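You operate a simulated robot arm through the tools that you are given. There is no shell and no other tool. Be economical: measure what you need, move in short steps, check, and stop when the job is done.

The job below is to be done with a simulated two-armed robot. You get a single attempt, and the scene is never put back.

## Task
Pick up the brush with one hand, pass it to the other hand and put it on the deck of the middle decoiler. Open the middle drawer of the blue bench, take the blue clamp and put it in the inside of the middle drawer, then shut the drawer. Any order will do. Set down upright: blue clamp.

It is judged by the outcome, as a careful person would: the job done as asked, and still so three seconds after it is handed in. It fails if anything else is knocked over, pushed out of place, dropped, spilled or broken.

## Robot
Two 7-joint arms with fingered hands on one trunk, on a base that drives. Base frame: it is fixed to the floor where the robot stands at the start and does not move with it; the origin is under the middle of the robot, x ahead of it, y to its left, z up; the surface under the hand at the start is at about z = 0.86. Units: m, degrees, N and s.
The left shoulder is at the start at [0.07, 0.149, 1.135], the right one opposite. With the tool pointing down near the work surface each hand reaches from about 0.44 to 0.8 m from the robot's upright axis, wherever it stands, measured 20 degrees to its own side. Places, roughly: blue clamp [0.5, 4, 1]; deck of the middle decoiler [-3.2, 0.8, 0.4]; inside of the middle drawer [0.6, 4.4, 0.4]; middle drawer of the blue bench [0.5, 4.4, 0.5]. Payload 3.6 kg a hand.
Tool frame (each hand has its own): the origin (TCP) lies between the finger pads and is the grasp point; the fingertips stand 0.025 m ahead of it; z points along the fingers, y is the line along which they close. The gripper opens to 0.088 m. The gripper's body begins 0.029 m behind the TCP. The gripper is a hand of 4 fingers: y runs from the thumb to the fingers, the wrist lies at [-0.013, -0.097, -0.162] in the tool frame, and closing takes about 1.5 s.
Orientation is that of the tool frame in the base frame, as a unit quaternion [x, y, z, w]. With the fingers straight down and the wrist toward the robot, the tool's x, y and z point along [0, 1, 0], [1, 0, 0] and [0, 0, -1] of the base frame.

## Interface
- The arms move only by the tool move_arm. It takes "left_increments", "right_increments" or both (then of equal length, played together; a hand with none holds still); each is a list of rows, each an object (a shift or turn left out is 0, a gripper value left out holds the last) with "translation": the shift along the tool's x, y, z in m, a list of three; "turn": the turn, a rotation vector about the tool's x, y, z in degrees, a list of three; "claw": the finger opening in m, from 0 to 0.088. In form: [{"translation": [dx, dy, dz], "turn": [rx, ry, rz], "claw": claw}, ...]. A call has 1 to 10 rows; each row shifts and turns the commanded pose from where the row before left it, along the tool's axes as they then stand. A row lasts 0.2 s, in which the tool goes at most 0.05 m and 8.6 degrees; a call with a longer step from one row to the next is refused whole, and so is a gripper value outside its range. Where a pose cannot be reached the arm comes as near as it can. A force on the tool above 40 N (or 10 N above the force at the start of the call, whichever is more), or a blocked arm, ends the call early, and 0.2 s more pass. Each finger travels about 0.045 m/s and halts on what it meets, pressing with about 33 N; the grip force reading is that of the motor and also rises with nothing between the fingers. The clock runs only during rows and for 0.2 s after the last one: add rows that do not move to give the fingers time. It gives the time, the measured TCP pose, the force on the tool (base axes), the opening and the grip force at its end, in the units of the frame above (readings bear some noise), with the torque about the TCP (base axes, N m) and any sound that the robot's microphone picked up.
- Cameras (640 x 400 px; columns grow to the right, rows downward): "scene" is now at [0.1408, -0.0046, 1.3749]; the picture's right is [-0.06, -1.00, 0.00], its down [-0.47, 0.03, -0.88] and it looks along [0.88, -0.06, -0.47] (base axes); focal length 247 px, centre (320, 200). "left" rides on the left gripper at [-0.064, -0.083, -0.098] in its tool frame; the picture's right is [-0.62, -0.37, 0.69], its down [0.71, -0.63, 0.30] and it looks along [0.32, 0.68, 0.65] (tool axes); focal length 265 px, centre (320, 200). "right" rides on the right gripper at [0.064, -0.083, -0.098] in its tool frame; the picture's right is [-0.62, 0.37, -0.69], its down [-0.71, -0.63, 0.30] and it looks along [-0.32, 0.68, 0.65] (tool axes); focal length 265 px, centre (320, 200). There is no depth. A picture from a camera that has moved, and an enlarged one, comes with that camera's place and axes in the base frame and with its lens.
- camera(camera): a new picture of that camera. No time passes.
- lift_body(by): slides the trunk up (or, below 0, down) by that many m; the arms and the scene camera ride with it, the base frame stays. It gives what a move gives, with no picture.
- drive_base(legs): drives the robot by 1 to 6 legs, each [ahead, left, turn to the left] in m, m and degrees, along the robot's own axes; the way and the turn of a leg run together, so that a leg with both is an arc; at most 1.5 m and 180 degrees a leg. The arms and the cameras ride along, it lands a little off, and it stops where it bumps. It gives what a move gives.
- set_grasp(shape, hand): the hand has 4 fingers and takes this shape, open, in about a second: jaw (thumb against the fingers, like two jaws); tri (thumb and two fingers); tip (a fingertip pinch); poke (one finger out to press); point (the index stretched); flat (the hand flat); cup (the hand cupped); fist (a fist). The gripper value then closes the fingers along that shape, each until it touches; the sizes above hold for jaw. It gives what a move gives, with no picture.
- aim_head(pan, tilt): turns the head with the scene camera to pan (to the left, within 86 degrees either way) and tilt (down, from -29 to 69), counted from straight ahead of the robot. It gives what a move gives.
- zoom(camera, box): a new picture of the part [left, top, right, bottom] of that camera's present view, enlarged. No time passes.
- close_job(): hands the job in; it is judged then, once.

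Go step by step. Nothing tells you exact positions but the pictures and the camera data: compare them with the known pose of the tool, close in by small moves and look again before you grip or let go. The budget is 165 turns and 130 pictures, counting those below and the enlarged ones. Unless the task says otherwise, let go and move clear before handing in, and close with one line.

The tools are called as name(argument=value, ...) on one line, values as JSON. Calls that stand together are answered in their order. move_arm: Moves the arms, as the interface text tells. Its arguments: {"type":"object","properties":{"left_increments":{"type":"array","items":{"type":"object","properties":{"translation":{"type":"array","items":{"type":"number"}},"turn":{"type":"array","items":{"type":"number"}},"claw":{"type":"number"}}}},"right_increments":{"type":"array","items":{"type":"object","properties":{"translation":{"type":"array","items":{"type":"number"}},"turn":{"type":"array","items":{"type":"number"}},"claw":{"type":"number"}}}}},"required":[]} The other tools are called the same way: lift_body (by) slides the trunk up or down; set_grasp (shape, hand) gives the hand a shape; drive_base (legs) drives the base; aim_head (pan, tilt) turns the head that bears the scene camera; camera (camera) takes a picture; zoom (camera, box) takes an enlarged picture of a part of a camera's view; close_job () hands the job in.

At the start:

```text
clock: 0.0
left_position: [0.5493, 0.1864, 1.157]
left_ee_rot: [0.706, 0.708, 0.0, 0.001]
left_force: [-0.7, -0.6, 0.4]
left_moment: [-0.02, 0.01, -0.01]
left_width: 0.0876
left_grip_force: 0.1
left_shape: jaw
right_position: [0.4355, -0.2877, 1.1842]
right_ee_rot: [0.707, 0.708, 0.001, 0.0]
right_force: [-0.2, -0.1, 0.6]
right_moment: [0.02, 0.02, 0.0]
right_width: 0.0873
right_grip_force: 0.1
right_shape: jaw
trunk travel left (down, up): [-0.625, 0.315]
robot x, y, heading: [0.0015, -0.0002, -0.0]
head pan, tilt: [-3.6, 28.0]
```

scene: 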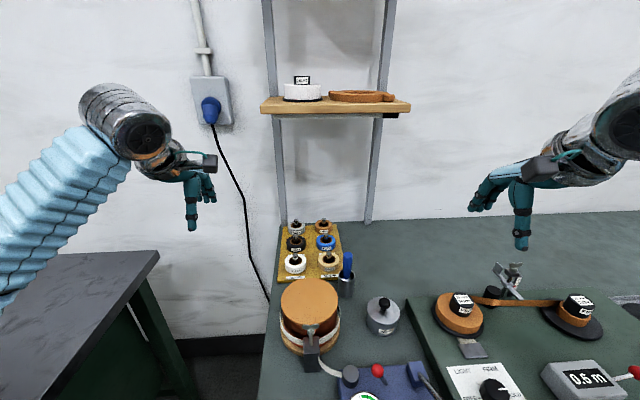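
right: 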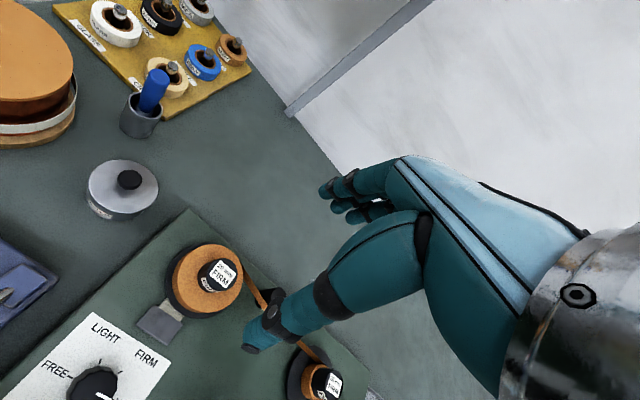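
left: 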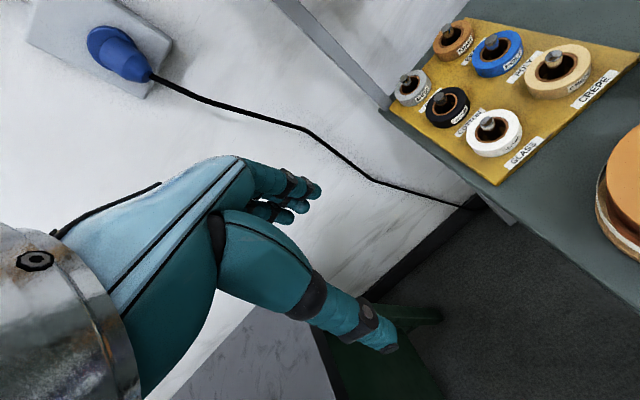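

I see a bench with tape reels, a cup with a blue handle (perhaps the brush) and a table to the left. I'll enlarge the cup and look around.

zoom(camera="scene", box=[260, 200, 460, 400])

aim_head(pan=70, tilt=15)

camera(camera="scene")

```text
2.00 times, centred on (360, 300) of scene
camera zoom: at [0.1408, -0.0046, 1.3749], right [-0.06, -1.0, 0.0], down [-0.47, 0.03, -0.88], along [0.88, -0.06, -0.47], focal length 495 px, centre (240, 0)
```

zoom: 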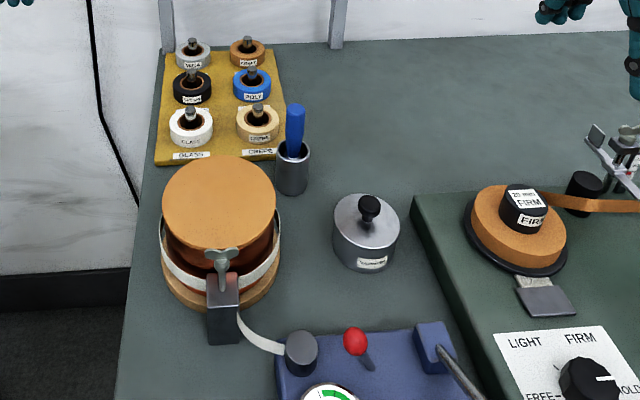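

```text
clock: 1.5
left_position: [0.5493, 0.1871, 1.1562]
left_ee_rot: [0.706, 0.708, 0.0, 0.0]
left_force: [0.8, -0.1, -0.1]
left_moment: [-0.01, -0.04, -0.01]
left_width: 0.0877
left_grip_force: 0.0
left_shape: jaw
right_position: [0.4354, -0.2876, 1.1848]
right_ee_rot: [0.706, 0.708, 0.0, -0.001]
right_force: [-0.1, -0.8, 0.8]
right_moment: [0.02, 0.01, 0.01]
right_width: 0.0873
right_grip_force: 0.0
right_shape: jaw
trunk travel left (down, up): [-0.625, 0.315]
robot x, y, heading: [-0.0006, 0.0016, -0.1]
head pan, tilt: [70.0, 15.0]
```

```text
125 pictures are left
camera scene: at [0.0812, 0.0889, 1.396], right [0.94, -0.34, 0.0], down [-0.09, -0.24, -0.97], along [0.33, 0.91, -0.26], focal length 247 px, centre (320, 200)
```

scene: 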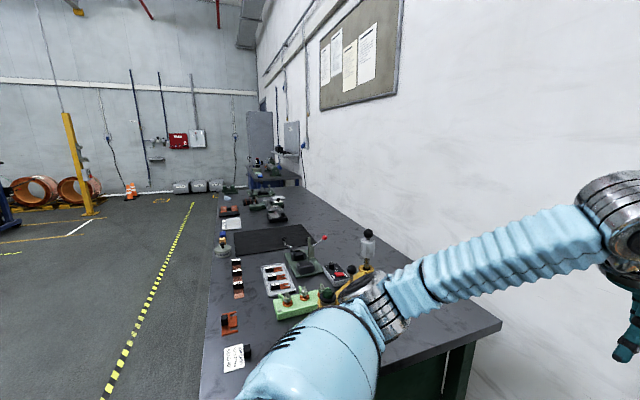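

The blue bench is at the far end of the left row. The blue handle in the cup may be the brush, so I'll check the rest of the near bench before deciding.

aim_head(pan=-10, tilt=45)

camera(camera="scene")

aim_head(pan=-60, tilt=25)

camera(camera="scene")

zoom(camera="right", box=[80, 20, 280, 160])

```text
clock: 3.0
left_position: [0.5492, 0.1879, 1.1576]
left_ee_rot: [0.706, 0.709, 0.0, 0.0]
left_force: [0.6, 0.4, 0.3]
left_moment: [-0.01, 0.01, 0.02]
left_width: 0.0875
left_grip_force: 0.0
left_shape: jaw
right_position: [0.436, -0.2877, 1.1842]
right_ee_rot: [0.706, 0.708, 0.0, 0.0]
right_force: [-0.7, 0.4, 0.3]
right_moment: [0.0, 0.0, -0.01]
right_width: 0.0874
right_grip_force: 0.0
right_shape: jaw
trunk travel left (down, up): [-0.625, 0.315]
robot x, y, heading: [-0.0002, 0.0019, -0.0]
head pan, tilt: [-10.0, 45.0]
```

```text
124 pictures are left
camera scene: at [0.1294, -0.0128, 1.3492], right [-0.17, -0.98, 0.0], down [-0.7, 0.12, -0.71], along [0.7, -0.12, -0.71], focal length 247 px, centre (320, 200)
```

scene: 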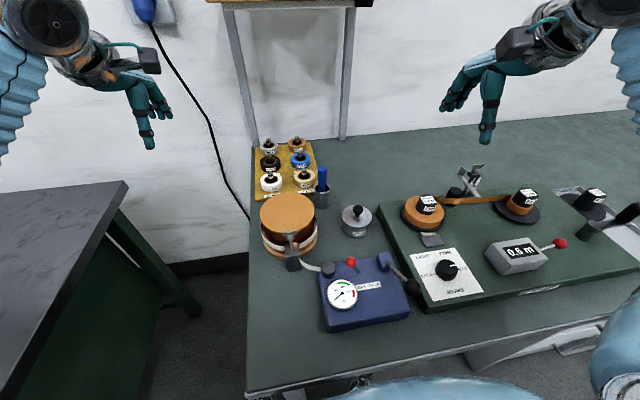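

```text
clock: 4.2
left_position: [0.5494, 0.1872, 1.1566]
left_ee_rot: [0.706, 0.708, 0.0, 0.0]
left_force: [-0.5, 0.3, -0.1]
left_moment: [0.0, -0.01, 0.03]
left_width: 0.0872
left_grip_force: 0.1
left_shape: jaw
right_position: [0.4358, -0.2889, 1.1852]
right_ee_rot: [0.706, 0.708, 0.0, 0.0]
right_force: [0.8, 0.5, 0.1]
right_moment: [0.03, -0.03, 0.0]
right_width: 0.0877
right_grip_force: 0.0
right_shape: jaw
trunk travel left (down, up): [-0.625, 0.315]
robot x, y, heading: [0.0014, -0.0013, 0.3]
head pan, tilt: [-60.0, 25.0]
```

```text
123 pictures are left
camera scene: at [0.0955, -0.0786, 1.3797], right [-0.87, -0.5, 0.0], down [-0.21, 0.37, -0.91], along [0.45, -0.78, -0.42], focal length 247 px, centre (320, 200)
```

scene: 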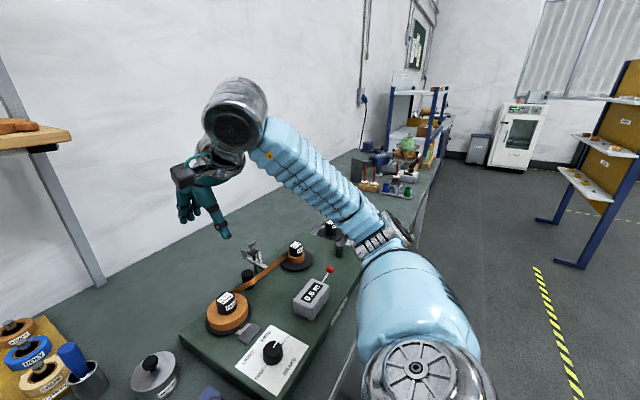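

```text
2.86 times, centred on (180, 90) of right
camera zoom: at [0.3505, -0.224, 1.2843], right [0.37, -0.62, 0.69], down [-0.63, -0.72, -0.3], along [0.68, -0.32, -0.65], focal length 758 px, centre (720, 514)
```

zoom: 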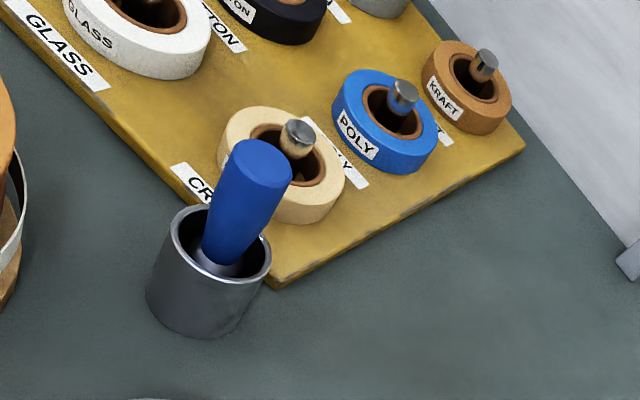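

I take the blue handle in the cup at about (0.59, -0.10), top z≈0.99, to be the brush. I'll bring the right hand over it and look.

move_arm(right_increments=[{"translation": [0.031, 0.026, 0]}, {"translation": [0.031, 0.026, 0]}, {"translation": [0.031, 0.026, 0]}, {"translation": [0.031, 0.026, 0]}, {"translation": [0.031, 0.026, 0]}, {"translation": [0.031, 0.026, 0]}, {"translation": [0, 0, 0.04]}, {"translation": [0, 0, 0.04]}, {"translation": [0, 0, 0.03]}, {}])

aim_head(pan=-8, tilt=35)

camera(camera="scene")

camera(camera="right")

```text
clock: 6.4
left_position: [0.5491, 0.1867, 1.156]
left_ee_rot: [0.706, 0.708, 0.0, 0.0]
left_force: [-0.4, 0.7, -0.3]
left_moment: [0.01, -0.04, 0.01]
left_width: 0.0875
left_grip_force: 0.0
left_shape: jaw
right_position: [0.5911, -0.1029, 1.0754]
right_ee_rot: [0.706, 0.708, 0.001, 0.0]
right_force: [-0.3, 0.0, 0.3]
right_moment: [-0.01, 0.0, 0.01]
right_width: 0.088
right_grip_force: 0.1
right_shape: jaw
trunk travel left (down, up): [-0.625, 0.315]
robot x, y, heading: [0.0012, 0.0011, 0.3]
head pan, tilt: [-60.0, 25.0]
```

```text
clock: 7.6
left_position: [0.5491, 0.1861, 1.1564]
left_ee_rot: [0.706, 0.708, 0.0, -0.001]
left_force: [0.4, -0.9, 0.1]
left_moment: [0.02, -0.01, 0.02]
left_width: 0.0876
left_grip_force: 0.1
left_shape: jaw
right_position: [0.591, -0.1018, 1.0754]
right_ee_rot: [0.706, 0.708, 0.0, 0.0]
right_force: [0.1, 0.0, 0.2]
right_moment: [0.02, 0.0, 0.01]
right_width: 0.0878
right_grip_force: 0.1
right_shape: jaw
trunk travel left (down, up): [-0.625, 0.315]
robot x, y, heading: [0.0015, 0.0052, 0.2]
head pan, tilt: [-8.0, 35.0]
```

```text
121 pictures are left
camera scene: at [0.1364, -0.0114, 1.364], right [-0.14, -0.99, 0.0], down [-0.57, 0.08, -0.82], along [0.81, -0.11, -0.57], focal length 247 px, centre (320, 200)
```

scene: 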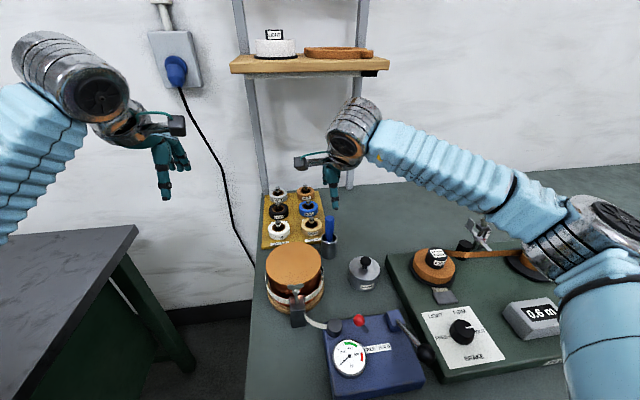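

```text
120 pictures are left
camera right: at [0.5058, -0.0376, 1.175], right [0.37, -0.62, 0.69], down [-0.63, -0.72, -0.3], along [0.68, -0.32, -0.65], focal length 265 px, centre (320, 200)
```

right: 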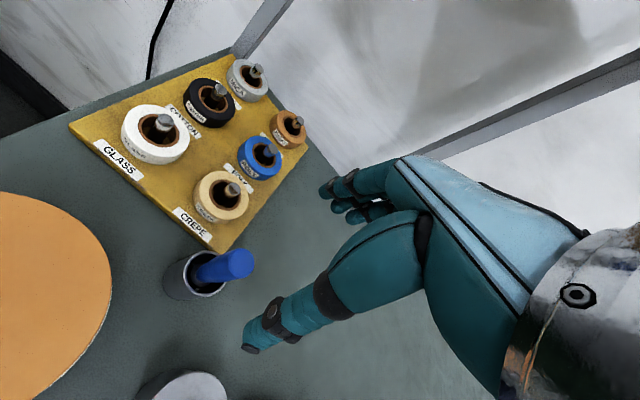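

The two views agree: the handle is vertical at (0.590, -0.097), top at z≈0.99. I'll descend around it with the hand open.

move_arm(right_increments=[{"translation": [0.005, 0, 0.03]}, {"translation": [0, 0, 0.03]}, {"translation": [0, 0, 0.03]}, {"translation": [0, 0, 0.016]}, {}])

zoom(camera="right", box=[120, 120, 440, 400])

zoom(camera="scene", box=[240, 120, 440, 300])

```text
clock: 8.8
left_position: [0.5497, 0.1863, 1.157]
left_ee_rot: [0.706, 0.708, 0.0, 0.001]
left_force: [0.2, -0.2, -0.8]
left_moment: [-0.02, -0.01, 0.0]
left_width: 0.0874
left_grip_force: 0.0
left_shape: jaw
right_position: [0.5898, -0.0977, 0.9694]
right_ee_rot: [0.707, 0.707, 0.0, 0.0]
right_force: [0.0, 0.1, -1.1]
right_moment: [-0.03, 0.01, 0.0]
right_width: 0.088
right_grip_force: 0.1
right_shape: jaw
trunk travel left (down, up): [-0.625, 0.315]
robot x, y, heading: [-0.0002, 0.0006, -0.2]
head pan, tilt: [-8.0, 35.0]
```

```text
1.43 times, centred on (280, 260) of right
camera zoom: at [0.5054, -0.0328, 1.0684], right [0.37, -0.62, 0.69], down [-0.63, -0.72, -0.3], along [0.68, -0.32, -0.65], focal length 379 px, centre (377, 114)
```

zoom: 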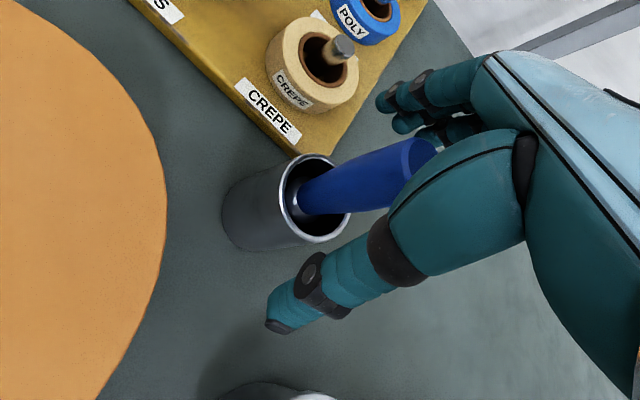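

```text
2.22 times, centred on (340, 210) of scene
camera zoom: at [0.1362, -0.0111, 1.364], right [-0.14, -0.99, 0.0], down [-0.57, 0.08, -0.82], along [0.81, -0.11, -0.57], focal length 550 px, centre (276, 178)
```

zoom: 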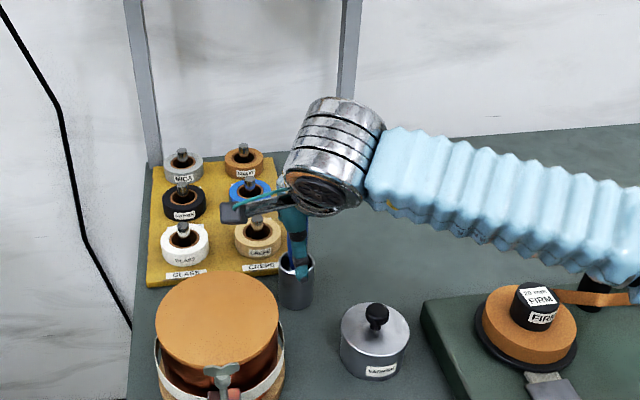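

The handle stands between the thumb and fingers, clear of the rim. Closing now.

move_arm(right_increments=[{"claw": 0.06}, {"claw": 0.04}, {"claw": 0.02}, {"claw": 0.005}, {"claw": 0.005}, {}, {}, {}, {}, {}])

zoom(camera="right", box=[120, 120, 440, 400])

```text
clock: 11.0
left_position: [0.5497, 0.1872, 1.157]
left_ee_rot: [0.706, 0.708, 0.001, 0.0]
left_force: [-0.2, -0.1, -0.1]
left_moment: [-0.03, -0.03, -0.02]
left_width: 0.0877
left_grip_force: 0.0
left_shape: jaw
right_position: [0.5902, -0.0969, 0.9689]
right_ee_rot: [0.707, 0.707, -0.001, -0.001]
right_force: [0.9, -0.1, -0.3]
right_moment: [0.03, 0.01, 0.03]
right_width: 0.0154
right_grip_force: 33.0
right_shape: jaw
trunk travel left (down, up): [-0.625, 0.315]
robot x, y, heading: [-0.002, -0.0033, 0.1]
head pan, tilt: [-8.0, 35.0]
```

```text
1.43 times, centred on (280, 260) of right
camera zoom: at [0.5056, -0.0327, 1.0686], right [0.37, -0.62, 0.69], down [-0.63, -0.72, -0.3], along [0.68, -0.32, -0.65], focal length 379 px, centre (377, 114)
```

zoom: 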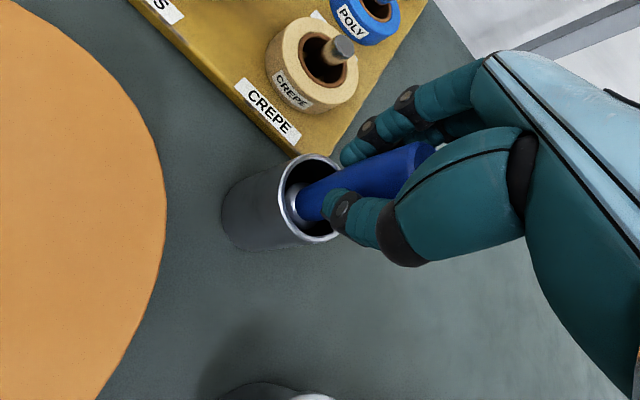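

The grip holds on the handle. I'll lift it straight up out of the cup.

move_arm(right_increments=[{"translation": [0, 0, -0.02]}, {"translation": [0, 0, -0.03]}, {"translation": [0, 0, -0.03]}, {"translation": [0, 0, -0.03]}, {"translation": [0, 0, -0.03]}, {"translation": [0, 0, -0.03]}, {"translation": [0, 0, -0.03]}, {}])

zoom(camera="scene", box=[240, 60, 440, 240])

camera(camera="right")

camera(camera="left")

```text
clock: 12.8
left_position: [0.5498, 0.1866, 1.1567]
left_ee_rot: [0.705, 0.709, 0.0, 0.0]
left_force: [0.8, 0.6, 0.6]
left_moment: [-0.02, -0.01, 0.02]
left_width: 0.0876
left_grip_force: 0.1
left_shape: jaw
right_position: [0.592, -0.0963, 1.1699]
right_ee_rot: [0.706, 0.708, 0.0, 0.0]
right_force: [-0.6, 0.7, -0.4]
right_moment: [-0.01, 0.01, -0.03]
right_width: 0.015
right_grip_force: 33.3
right_shape: jaw
trunk travel left (down, up): [-0.625, 0.315]
robot x, y, heading: [0.0042, -0.0014, -0.2]
head pan, tilt: [-8.0, 35.0]
```

```text
2.22 times, centred on (340, 150) of scene
camera zoom: at [0.1369, -0.0115, 1.3639], right [-0.14, -0.99, 0.0], down [-0.57, 0.08, -0.82], along [0.81, -0.11, -0.57], focal length 550 px, centre (276, 311)
```

zoom: 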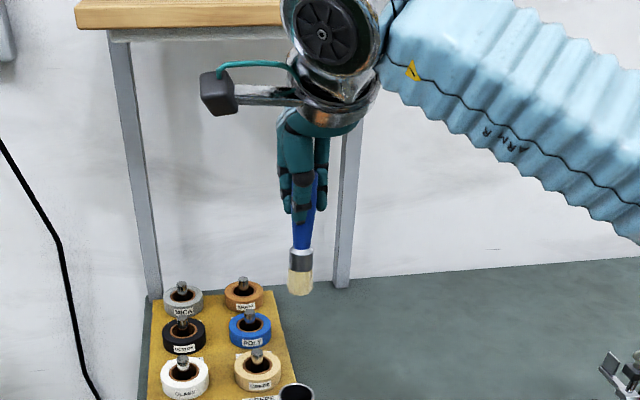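

```text
115 pictures are left
camera right: at [0.5065, -0.0327, 1.2692], right [0.37, -0.62, 0.69], down [-0.63, -0.72, -0.3], along [0.68, -0.32, -0.65], focal length 265 px, centre (320, 200)
```

right: 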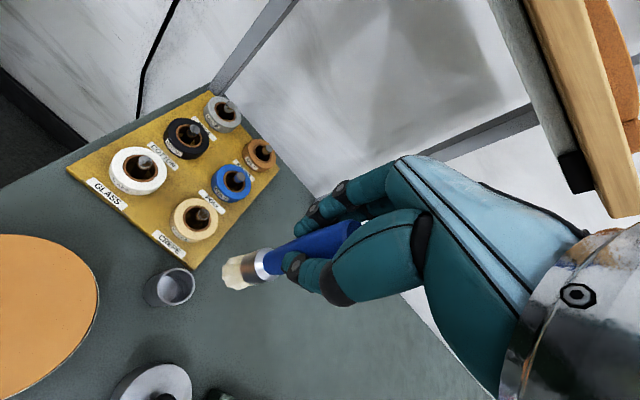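

```text
114 pictures are left
camera left: at [0.4672, 0.1229, 1.2549], right [-0.37, -0.62, -0.69], down [-0.63, 0.71, -0.3], along [0.68, 0.33, -0.65], focal length 265 px, centre (320, 200)
```

left: 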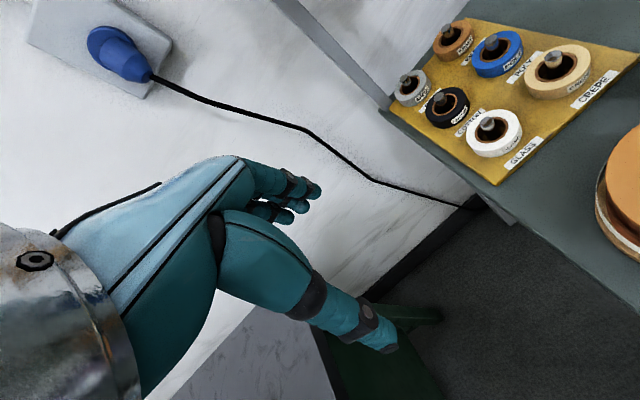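

It is a brush, with handle, ferrule and bristles, and the bristle tip about 0.10 m below the TCP. For the handover I'll tilt both hands 45° inwards so the left can take the ferrule end at right angles.

move_arm(right_increments=[{"turn": [0, 7.5, 0]}, {"turn": [0, 7.5, 0]}, {"turn": [0, 7.5, 0]}, {"turn": [0, 7.5, 0]}, {"turn": [0, 7.5, 0]}, {"turn": [0, 7.5, 0]}, {}], left_increments=[{"turn": [0, -7.5, 0]}, {"turn": [0, -7.5, 0]}, {"turn": [0, -7.5, 0]}, {"turn": [0, -7.5, 0]}, {"turn": [0, -7.5, 0]}, {"turn": [0, -7.5, 0]}, {}])

aim_head(pan=0, tilt=20)

camera(camera="scene")

camera(camera="left")

```text
clock: 14.4
left_position: [0.5497, 0.1866, 1.1566]
left_ee_rot: [0.652, 0.654, -0.27, 0.272]
left_force: [-0.2, 0.4, 0.0]
left_moment: [-0.01, 0.0, 0.0]
left_width: 0.0875
left_grip_force: 0.0
left_shape: jaw
right_position: [0.5902, -0.0948, 1.1695]
right_ee_rot: [0.652, 0.654, 0.271, -0.273]
right_force: [-0.3, 0.4, -0.1]
right_moment: [-0.02, 0.01, -0.01]
right_width: 0.0149
right_grip_force: 32.9
right_shape: jaw
trunk travel left (down, up): [-0.625, 0.315]
robot x, y, heading: [-0.0031, -0.0061, 0.1]
head pan, tilt: [-8.0, 35.0]
```

```text
clock: 15.2
left_position: [0.5489, 0.187, 1.1569]
left_ee_rot: [0.652, 0.654, -0.27, 0.272]
left_force: [-0.1, -0.4, 0.5]
left_moment: [0.03, 0.01, 0.01]
left_width: 0.088
left_grip_force: 0.1
left_shape: jaw
right_position: [0.5916, -0.0973, 1.1681]
right_ee_rot: [0.653, 0.654, 0.271, -0.27]
right_force: [-0.9, -0.7, -0.7]
right_moment: [0.02, -0.01, 0.0]
right_width: 0.0151
right_grip_force: 33.0
right_shape: jaw
trunk travel left (down, up): [-0.625, 0.315]
robot x, y, heading: [-0.0036, -0.0012, 0.3]
head pan, tilt: [0.0, 20.0]
```

```text
113 pictures are left
camera scene: at [0.1426, 0.001, 1.3877], right [0.0, -1.0, 0.0], down [-0.34, 0.0, -0.94], along [0.94, 0.0, -0.34], focal length 247 px, centre (320, 200)
```

scene: 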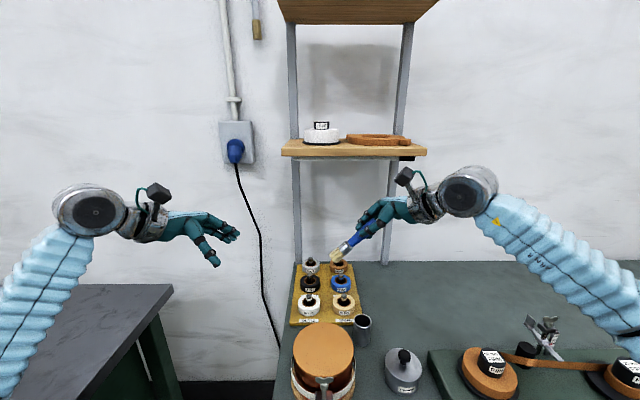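

```text
112 pictures are left
camera left: at [0.4668, 0.2114, 1.2716], right [-0.37, -0.93, -0.05], down [-0.63, 0.29, -0.72], along [0.68, -0.23, -0.69], focal length 265 px, centre (320, 200)
```

left: 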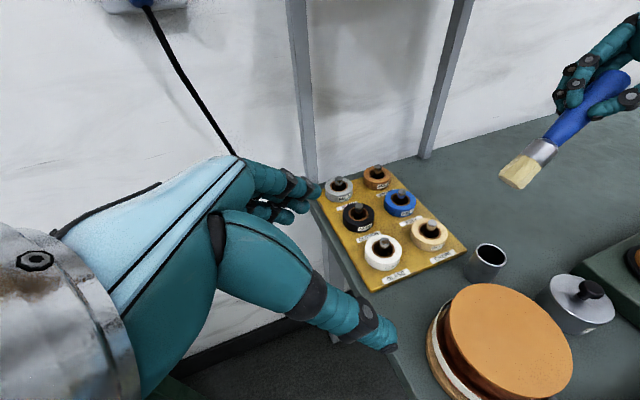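

The brush is held firmly, with the ferrule centre near (0.592, -0.048, 1.12). I'll line up the left hand along its own axis, stop short and look.

move_arm(left_increments=[{"translation": [-0.035, 0.011, 0]}, {"translation": [-0.035, 0.011, 0]}, {"translation": [-0.035, 0.011, 0]}, {"translation": [-0.036, 0.01, 0]}, {"translation": [0, 0, 0.03]}, {"translation": [0, 0, 0.03]}, {"translation": [0, 0, 0.03]}, {}])

zoom(camera="scene", box=[200, 130, 480, 310])

camera(camera="left")

camera(camera="right")

```text
clock: 16.9
left_position: [0.5933, 0.0253, 1.1919]
left_ee_rot: [0.652, 0.654, -0.271, 0.272]
left_force: [0.4, 0.4, 0.2]
left_moment: [-0.01, 0.01, 0.02]
left_width: 0.0877
left_grip_force: 0.0
left_shape: jaw
right_position: [0.5903, -0.0956, 1.1692]
right_ee_rot: [0.653, 0.654, 0.27, -0.27]
right_force: [0.4, 1.2, -0.3]
right_moment: [0.01, -0.01, 0.01]
right_width: 0.0152
right_grip_force: 33.1
right_shape: jaw
trunk travel left (down, up): [-0.625, 0.315]
robot x, y, heading: [-0.0003, 0.0021, 0.1]
head pan, tilt: [0.0, 20.0]
```

```text
2.22 times, centred on (340, 220) of scene
camera zoom: at [0.1423, 0.0027, 1.3878], right [0.0, -1.0, 0.0], down [-0.34, 0.0, -0.94], along [0.94, 0.0, -0.34], focal length 550 px, centre (276, 156)
```

zoom: 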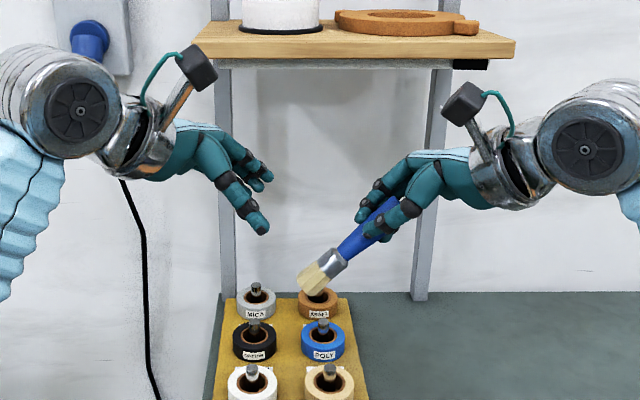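

```text
110 pictures are left
camera left: at [0.5101, 0.05, 1.3079], right [-0.37, -0.93, -0.05], down [-0.63, 0.29, -0.72], along [0.68, -0.23, -0.69], focal length 265 px, centre (320, 200)
```

left: 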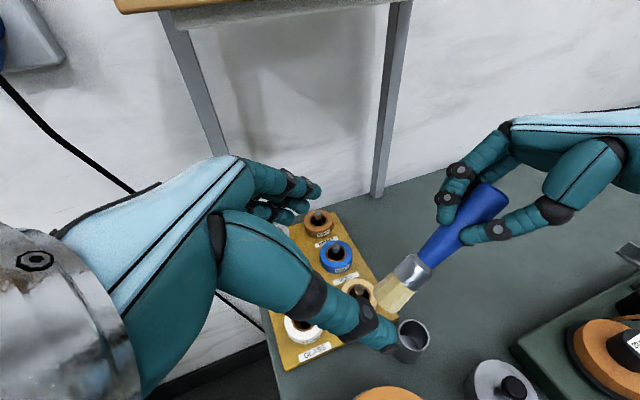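

```text
109 pictures are left
camera right: at [0.5061, -0.1196, 1.2855], right [0.37, -0.93, 0.05], down [-0.63, -0.29, -0.72], along [0.68, 0.23, -0.69], focal length 265 px, centre (320, 200)
```

right: 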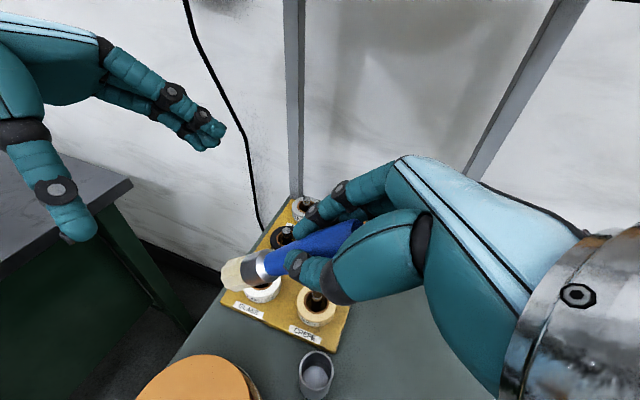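

The left hand is lined up with the ferrule. I'll advance the remaining 0.10 m, then check before closing.

move_arm(left_increments=[{"translation": [0, 0, 0.025]}, {"translation": [0, 0, 0.025]}, {"translation": [0, 0, 0.025]}, {"translation": [0, 0, 0.022]}, {}])

zoom(camera="scene", box=[200, 130, 480, 310])

camera(camera="left")

camera(camera="right")

```text
clock: 18.1
left_position: [0.5919, -0.044, 1.1247]
left_ee_rot: [0.652, 0.654, -0.27, 0.272]
left_force: [0.8, -0.8, -0.6]
left_moment: [-0.03, 0.0, -0.01]
left_width: 0.0875
left_grip_force: 0.1
left_shape: jaw
right_position: [0.5897, -0.0956, 1.1684]
right_ee_rot: [0.653, 0.653, 0.27, -0.27]
right_force: [-0.4, 0.0, -0.4]
right_moment: [-0.01, 0.03, 0.0]
right_width: 0.0149
right_grip_force: 33.0
right_shape: jaw
trunk travel left (down, up): [-0.625, 0.315]
robot x, y, heading: [0.0033, -0.0002, 0.1]
head pan, tilt: [0.0, 20.0]
```

```text
2.22 times, centred on (340, 220) of scene
camera zoom: at [0.1422, 0.0021, 1.3878], right [0.0, -1.0, 0.0], down [-0.34, 0.0, -0.94], along [0.94, 0.0, -0.34], focal length 550 px, centre (276, 156)
```

zoom: 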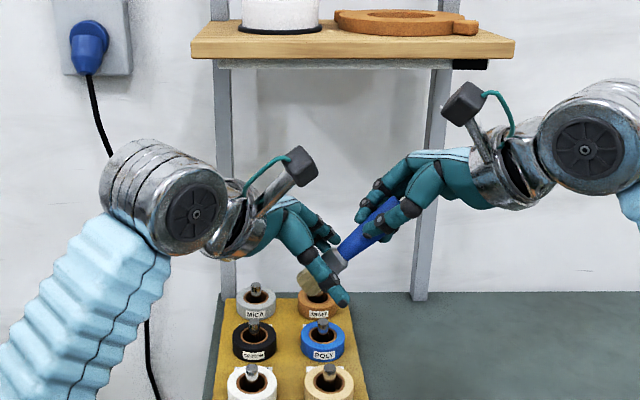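

```text
107 pictures are left
camera left: at [0.5098, -0.019, 1.2392], right [-0.37, -0.93, -0.05], down [-0.63, 0.29, -0.72], along [0.68, -0.23, -0.69], focal length 265 px, centre (320, 200)
```

left: 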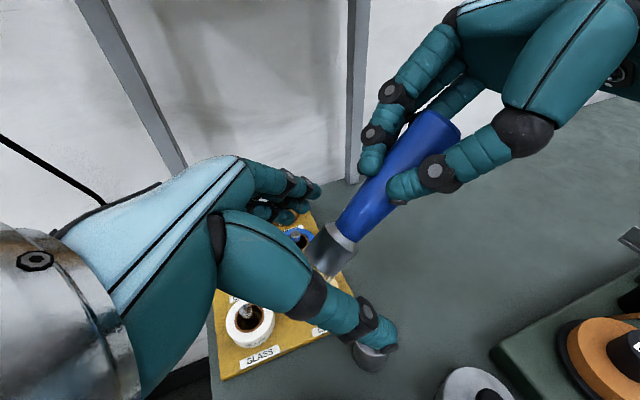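

```text
106 pictures are left
camera right: at [0.506, -0.1201, 1.2855], right [0.37, -0.93, 0.05], down [-0.63, -0.29, -0.72], along [0.68, 0.23, -0.69], focal length 265 px, centre (320, 200)
```

right: 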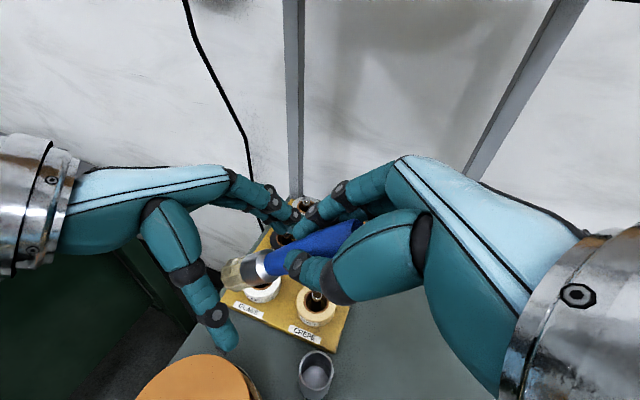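

The ferrule sits right at the left TCP. I'll back off 1 cm so it is held near the fingertips, which helps laying it flat, then close the left hand.

move_arm(left_increments=[{"translation": [0, 0, -0.01]}, {"claw": 0.06}, {"claw": 0.04}, {"claw": 0.02}, {"claw": 0.005}, {}, {}, {}, {}, {}])

camera(camera="left")

camera(camera="right")

```text
clock: 20.4
left_position: [0.5931, -0.0387, 1.1316]
left_ee_rot: [0.652, 0.654, -0.27, 0.271]
left_force: [-2.0, 0.2, -0.5]
left_moment: [-0.03, -0.01, -0.08]
left_width: 0.016
left_grip_force: 32.6
left_shape: jaw
right_position: [0.5908, -0.0964, 1.1686]
right_ee_rot: [0.652, 0.654, 0.27, -0.271]
right_force: [1.8, 0.4, 0.1]
right_moment: [-0.04, -0.06, -0.07]
right_width: 0.0146
right_grip_force: 33.1
right_shape: jaw
trunk travel left (down, up): [-0.625, 0.315]
robot x, y, heading: [0.003, -0.0018, -0.0]
head pan, tilt: [0.0, 20.0]
```

```text
105 pictures are left
camera left: at [0.51, -0.0128, 1.2464], right [-0.37, -0.93, -0.05], down [-0.63, 0.29, -0.72], along [0.68, -0.23, -0.69], focal length 265 px, centre (320, 200)
```

left: 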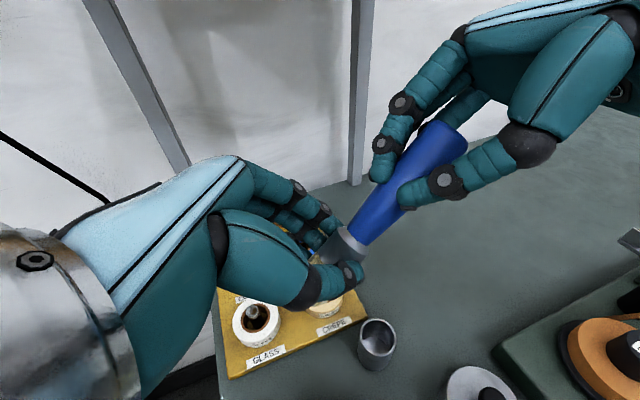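

```text
104 pictures are left
camera right: at [0.5063, -0.1209, 1.2853], right [0.37, -0.93, 0.05], down [-0.63, -0.29, -0.72], along [0.68, 0.23, -0.69], focal length 265 px, centre (320, 200)
```

right: 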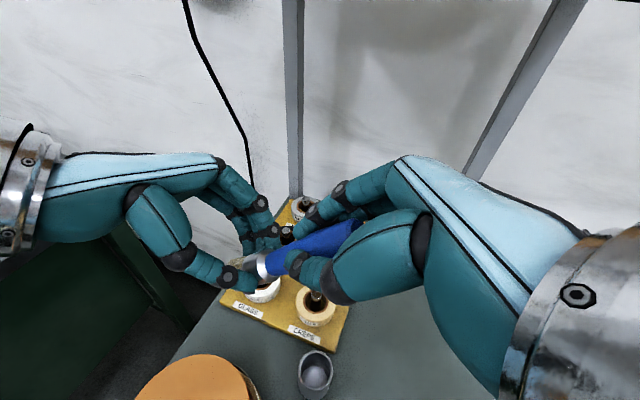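

Both hands hold the brush, so I'll open the right hand and draw it back along its axis.

move_arm(right_increments=[{"claw": 0.03}, {"claw": 0.05}, {"claw": 0.075}, {"claw": 0.088}, {}, {}, {"translation": [0, 0, -0.04]}, {"translation": [0, 0, -0.04]}, {"translation": [0, 0, -0.04]}, {}])

camera(camera="left")

camera(camera="scene")

```text
clock: 22.6
left_position: [0.5921, -0.0382, 1.1321]
left_ee_rot: [0.653, 0.654, -0.27, 0.271]
left_force: [-0.3, 0.3, 0.1]
left_moment: [0.03, 0.02, 0.0]
left_width: 0.0154
left_grip_force: 32.7
left_shape: jaw
right_position: [0.5919, -0.1817, 1.2529]
right_ee_rot: [0.652, 0.655, 0.27, -0.271]
right_force: [0.0, 0.1, -0.5]
right_moment: [0.03, 0.0, 0.0]
right_width: 0.0877
right_grip_force: 0.1
right_shape: jaw
trunk travel left (down, up): [-0.625, 0.315]
robot x, y, heading: [-0.0, 0.0041, 0.0]
head pan, tilt: [0.0, 20.0]
```

```text
103 pictures are left
camera left: at [0.51, -0.0128, 1.2464], right [-0.37, -0.93, -0.05], down [-0.63, 0.29, -0.72], along [0.68, -0.23, -0.69], focal length 265 px, centre (320, 200)
```

left: 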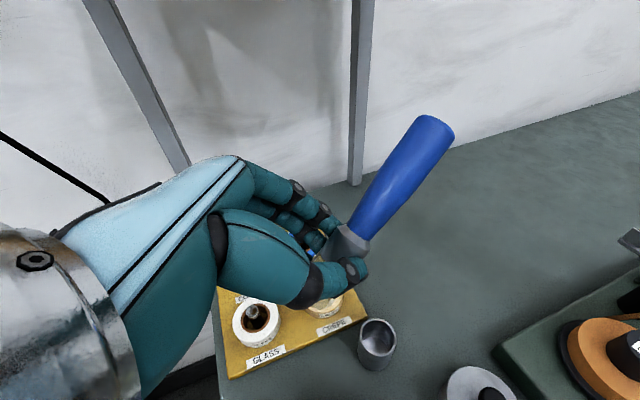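

```text
102 pictures are left
camera scene: at [0.1425, 0.0012, 1.3878], right [0.0, -1.0, 0.0], down [-0.34, 0.0, -0.94], along [0.94, 0.0, -0.34], focal length 247 px, centre (320, 200)
```

scene: 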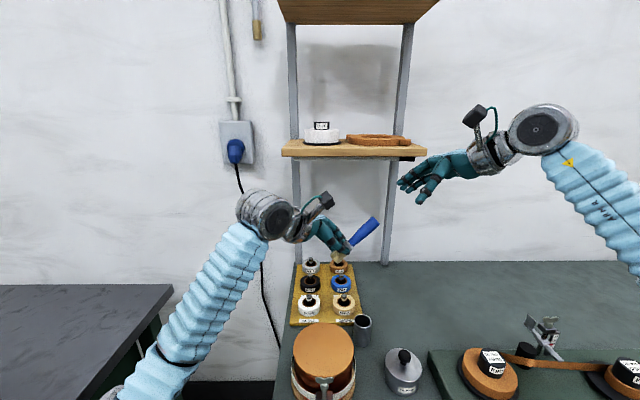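

The handover worked: the left hand alone holds the brush. Now I'll raise it, bring both hands back toward vertical, then back away from the bench.

move_arm(left_increments=[{"translation": [-0.02, 0, -0.03]}, {"translation": [-0.02, 0, -0.03]}, {"translation": [0, 0, -0.04], "turn": [0, 7.5, 0]}, {"translation": [0, 0, -0.04], "turn": [0, 7.5, 0]}, {"turn": [0, 7.5, 0]}, {"turn": [0, 7.5, 0]}, {"turn": [0, 7.5, 0]}, {"turn": [0, 7.5, 0]}, {"translation": [0, -0.03, 0]}, {"translation": [0, -0.03, 0]}], right_increments=[{"turn": [0, -7.5, 0]}, {"turn": [0, -7.5, 0]}, {"turn": [0, -7.5, 0]}, {"turn": [0, -7.5, 0]}, {"turn": [0, -7.5, 0]}, {"turn": [0, -7.5, 0]}, {"translation": [-0.03, -0.03, 0]}, {"translation": [-0.03, -0.03, 0]}, {"translation": [-0.03, -0.03, 0]}, {"translation": [0, -0.03, 0]}])

aim_head(pan=86, tilt=20)

camera(camera="scene")

camera(camera="left")

```text
clock: 24.8
left_position: [0.5287, 0.0293, 1.2626]
left_ee_rot: [0.706, 0.708, 0.002, 0.002]
left_force: [-0.9, -0.2, -0.7]
left_moment: [0.02, -0.02, 0.03]
left_width: 0.0159
left_grip_force: 32.7
left_shape: jaw
right_position: [0.4667, -0.2726, 1.2565]
right_ee_rot: [0.706, 0.708, 0.001, 0.002]
right_force: [-0.4, 0.6, 0.0]
right_moment: [0.0, -0.01, -0.01]
right_width: 0.0877
right_grip_force: 0.0
right_shape: jaw
trunk travel left (down, up): [-0.625, 0.315]
robot x, y, heading: [-0.0, -0.001, 0.2]
head pan, tilt: [0.0, 20.0]
```

```text
clock: 26.4
left_position: [0.5327, 0.0286, 1.2607]
left_ee_rot: [0.706, 0.708, 0.0, 0.0]
left_force: [-0.6, -0.7, -0.8]
left_moment: [0.02, -0.02, 0.0]
left_width: 0.0155
left_grip_force: 32.5
left_shape: jaw
right_position: [0.4716, -0.2722, 1.2548]
right_ee_rot: [0.706, 0.708, 0.001, -0.001]
right_force: [0.0, 0.1, 0.8]
right_moment: [-0.03, 0.0, 0.0]
right_width: 0.0879
right_grip_force: 0.1
right_shape: jaw
trunk travel left (down, up): [-0.625, 0.315]
robot x, y, heading: [0.0004, 0.0008, -0.0]
head pan, tilt: [85.9, 20.0]
```

```text
101 pictures are left
camera scene: at [0.0561, 0.0945, 1.3878], right [1.0, -0.07, 0.0], down [-0.02, -0.34, -0.94], along [0.07, 0.94, -0.34], focal length 247 px, centre (320, 200)
```

scene: 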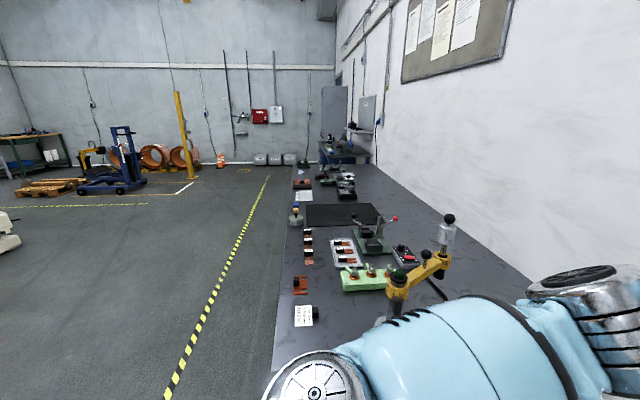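

```text
100 pictures are left
camera left: at [0.4506, -0.0349, 1.3597], right [-0.37, -0.62, -0.69], down [-0.63, 0.71, -0.3], along [0.68, 0.33, -0.65], focal length 265 px, centre (320, 200)
```

left: 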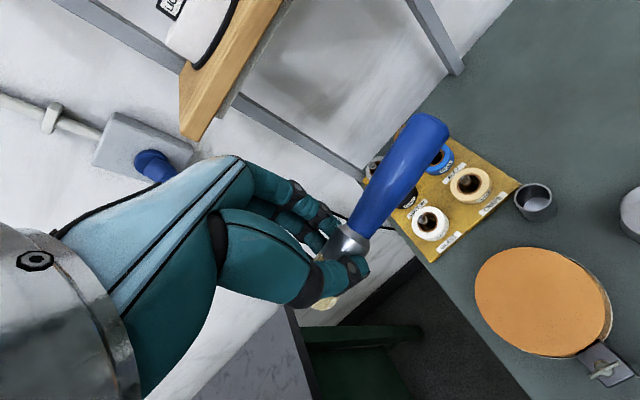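

The floor to my left looks clear beyond the yellow line. I'll back off 0.6 m, then turn left 90° in place and look toward the decoilers.

drive_base(legs=[[-0.6, 0, 0], [0, 0, 90]])

aim_head(pan=60, tilt=20)

camera(camera="scene")

```text
clock: 44.4
left_position: [-0.6225, 0.5323, 1.2615]
left_ee_rot: [0.002, 1.0, 0.0, 0.0]
left_force: [-0.4, -0.1, -0.7]
left_moment: [0.0, -0.01, -0.01]
left_width: 0.0155
left_grip_force: 33.4
left_shape: jaw
right_position: [-0.3227, 0.4695, 1.2543]
right_ee_rot: [0.001, 1.0, 0.0, 0.0]
right_force: [-0.2, -0.2, 0.4]
right_moment: [0.0, -0.02, -0.01]
right_width: 0.0878
right_grip_force: 0.1
right_shape: jaw
trunk travel left (down, up): [-0.625, 0.315]
robot x, y, heading: [-0.5951, 0.0001, 89.4]
head pan, tilt: [85.9, 20.0]
```

```text
clock: 45.2
left_position: [-0.624, 0.5329, 1.2615]
left_ee_rot: [0.002, 1.0, 0.0, 0.0]
left_force: [-0.2, -0.3, 0.2]
left_moment: [-0.01, 0.0, -0.03]
left_width: 0.0153
left_grip_force: 33.1
left_shape: jaw
right_position: [-0.3222, 0.4706, 1.2541]
right_ee_rot: [0.002, 1.0, 0.0, 0.001]
right_force: [0.2, 0.4, 0.0]
right_moment: [0.03, -0.01, -0.03]
right_width: 0.088
right_grip_force: 0.0
right_shape: jaw
trunk travel left (down, up): [-0.625, 0.315]
robot x, y, heading: [-0.6019, 0.0009, 89.3]
head pan, tilt: [60.0, 20.0]
```

```text
99 pictures are left
camera scene: at [-0.6796, 0.0979, 1.3878], right [0.5, 0.86, 0.0], down [0.3, -0.17, -0.94], along [-0.81, 0.47, -0.34], focal length 247 px, centre (320, 200)
```

scene: 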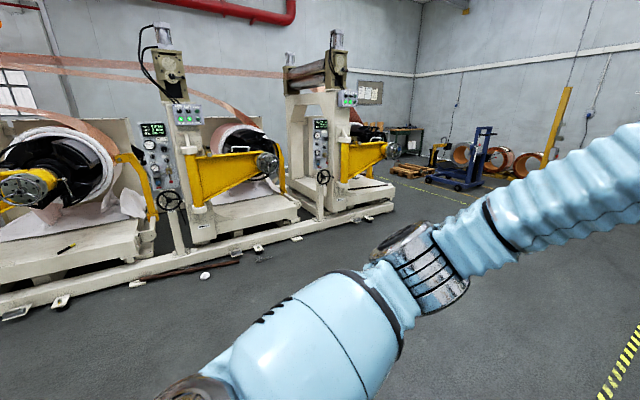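

A row of cream decoilers stands along the far side. I'll look further left to count them and find the middle one.

aim_head(pan=86, tilt=15)

camera(camera="scene")

```text
clock: 46.1
left_position: [-0.6223, 0.5335, 1.2618]
left_ee_rot: [0.002, 1.0, 0.0, 0.0]
left_force: [0.5, 0.0, 0.3]
left_moment: [0.02, 0.02, 0.02]
left_width: 0.0157
left_grip_force: 33.0
left_shape: jaw
right_position: [-0.3228, 0.4697, 1.2534]
right_ee_rot: [0.002, 1.0, 0.0, 0.001]
right_force: [-0.2, -0.2, 0.8]
right_moment: [-0.03, -0.01, 0.01]
right_width: 0.0877
right_grip_force: 0.1
right_shape: jaw
trunk travel left (down, up): [-0.625, 0.315]
robot x, y, heading: [-0.6003, 0.0009, 89.5]
head pan, tilt: [85.9, 15.0]
```

```text
98 pictures are left
camera scene: at [-0.6923, 0.0587, 1.3959], right [0.08, 1.0, 0.0], down [0.26, -0.02, -0.97], along [-0.96, 0.08, -0.26], focal length 247 px, centre (320, 200)
```

scene: 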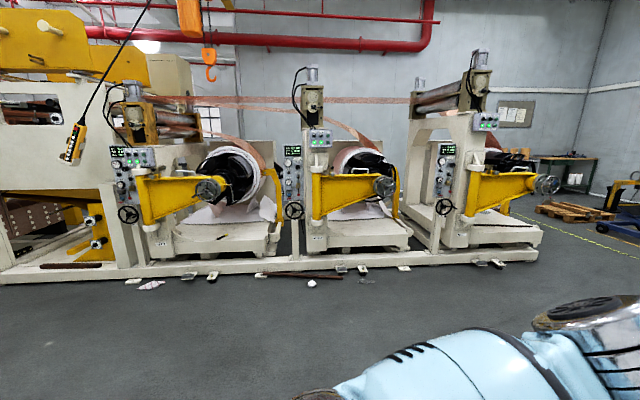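

There are three decoilers, and the middle one, at image x≈355, matches the given place. I'll enlarge its deck.

zoom(camera="scene", box=[270, 130, 430, 280])

zoom(camera="scene", box=[120, 130, 300, 290])

```text
2.67 times, centred on (350, 205) of scene
camera zoom: at [-0.6923, 0.0587, 1.3959], right [0.08, 1.0, 0.0], down [0.26, -0.02, -0.97], along [-0.96, 0.08, -0.26], focal length 660 px, centre (240, 187)
```

zoom: 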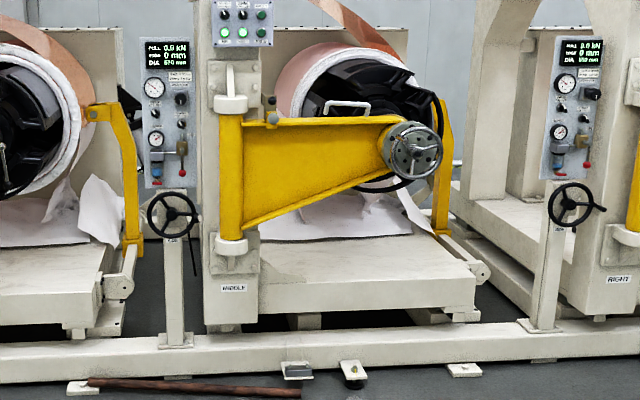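

```text
2.50 times, centred on (210, 210) of scene
camera zoom: at [-0.6923, 0.0587, 1.3959], right [0.08, 1.0, 0.0], down [0.26, -0.02, -0.97], along [-0.96, 0.08, -0.26], focal length 618 px, centre (595, 175)
```

zoom: 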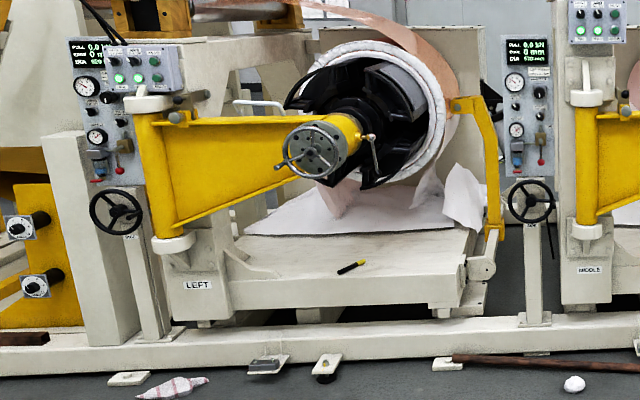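

The decoiler is labelled MIDDLE. Its free deck strip runs from x≈-2.95 back to the paper, under the yellow arm. I'll drive to stand in front of it with some distance and look again.

drive_base(legs=[[0, 0, 90], [1.1, -0.9, 0]])

aim_head(pan=0, tilt=35)

camera(camera="scene")

camera(camera="left")

```text
clock: 70.5
left_position: [-2.2399, 0.8491, 1.2623]
left_ee_rot: [0.712, -0.702, -0.002, 0.0]
left_force: [-0.4, -0.3, -0.2]
left_moment: [-0.01, 0.03, 0.01]
left_width: 0.0153
left_grip_force: 33.0
left_shape: jaw
right_position: [-2.1812, 1.1518, 1.2548]
right_ee_rot: [0.712, -0.702, -0.001, 0.0]
right_force: [-0.6, 0.5, 0.0]
right_moment: [0.0, 0.02, -0.01]
right_width: 0.0878
right_grip_force: 0.1
right_shape: jaw
trunk travel left (down, up): [-0.625, 0.315]
robot x, y, heading: [-1.7087, 0.8862, -179.1]
head pan, tilt: [85.9, 15.0]
```

```text
clock: 72.1
left_position: [-2.2415, 0.8507, 1.2605]
left_ee_rot: [0.713, -0.701, 0.0, 0.001]
left_force: [-0.9, -0.6, -0.2]
left_moment: [-0.03, 0.0, 0.0]
left_width: 0.0153
left_grip_force: 32.5
left_shape: jaw
right_position: [-2.1823, 1.1528, 1.2538]
right_ee_rot: [0.712, -0.702, 0.0, 0.0]
right_force: [0.1, 0.2, -0.7]
right_moment: [-0.01, 0.03, 0.01]
right_width: 0.0878
right_grip_force: 0.0
right_shape: jaw
trunk travel left (down, up): [-0.625, 0.315]
robot x, y, heading: [-1.7044, 0.8852, -179.4]
head pan, tilt: [0.0, 35.0]
```

```text
95 pictures are left
camera scene: at [-1.8473, 0.8851, 1.3639], right [-0.01, 1.0, 0.0], down [0.57, 0.01, -0.82], along [-0.82, -0.01, -0.57], focal length 247 px, centre (320, 200)
```

scene: 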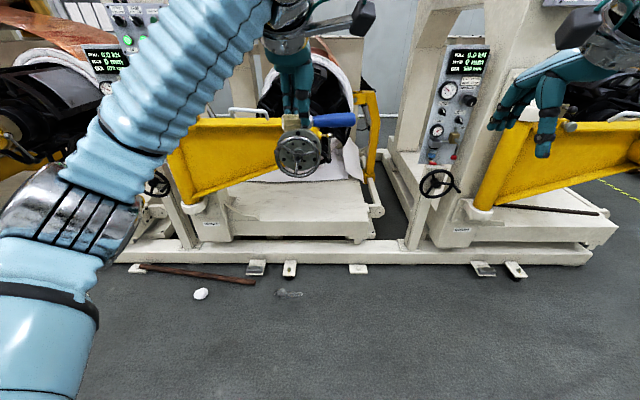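

```text
94 pictures are left
camera left: at [-2.1575, 0.9169, 1.3598], right [0.36, 0.63, -0.69], down [0.64, -0.7, -0.3], along [-0.68, -0.33, -0.65], focal length 265 px, centre (320, 200)
```

left: 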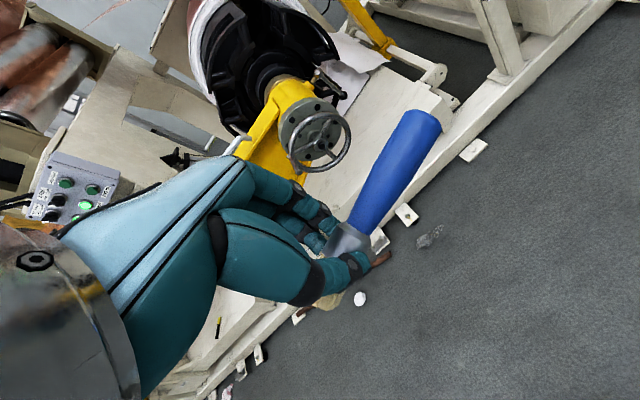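

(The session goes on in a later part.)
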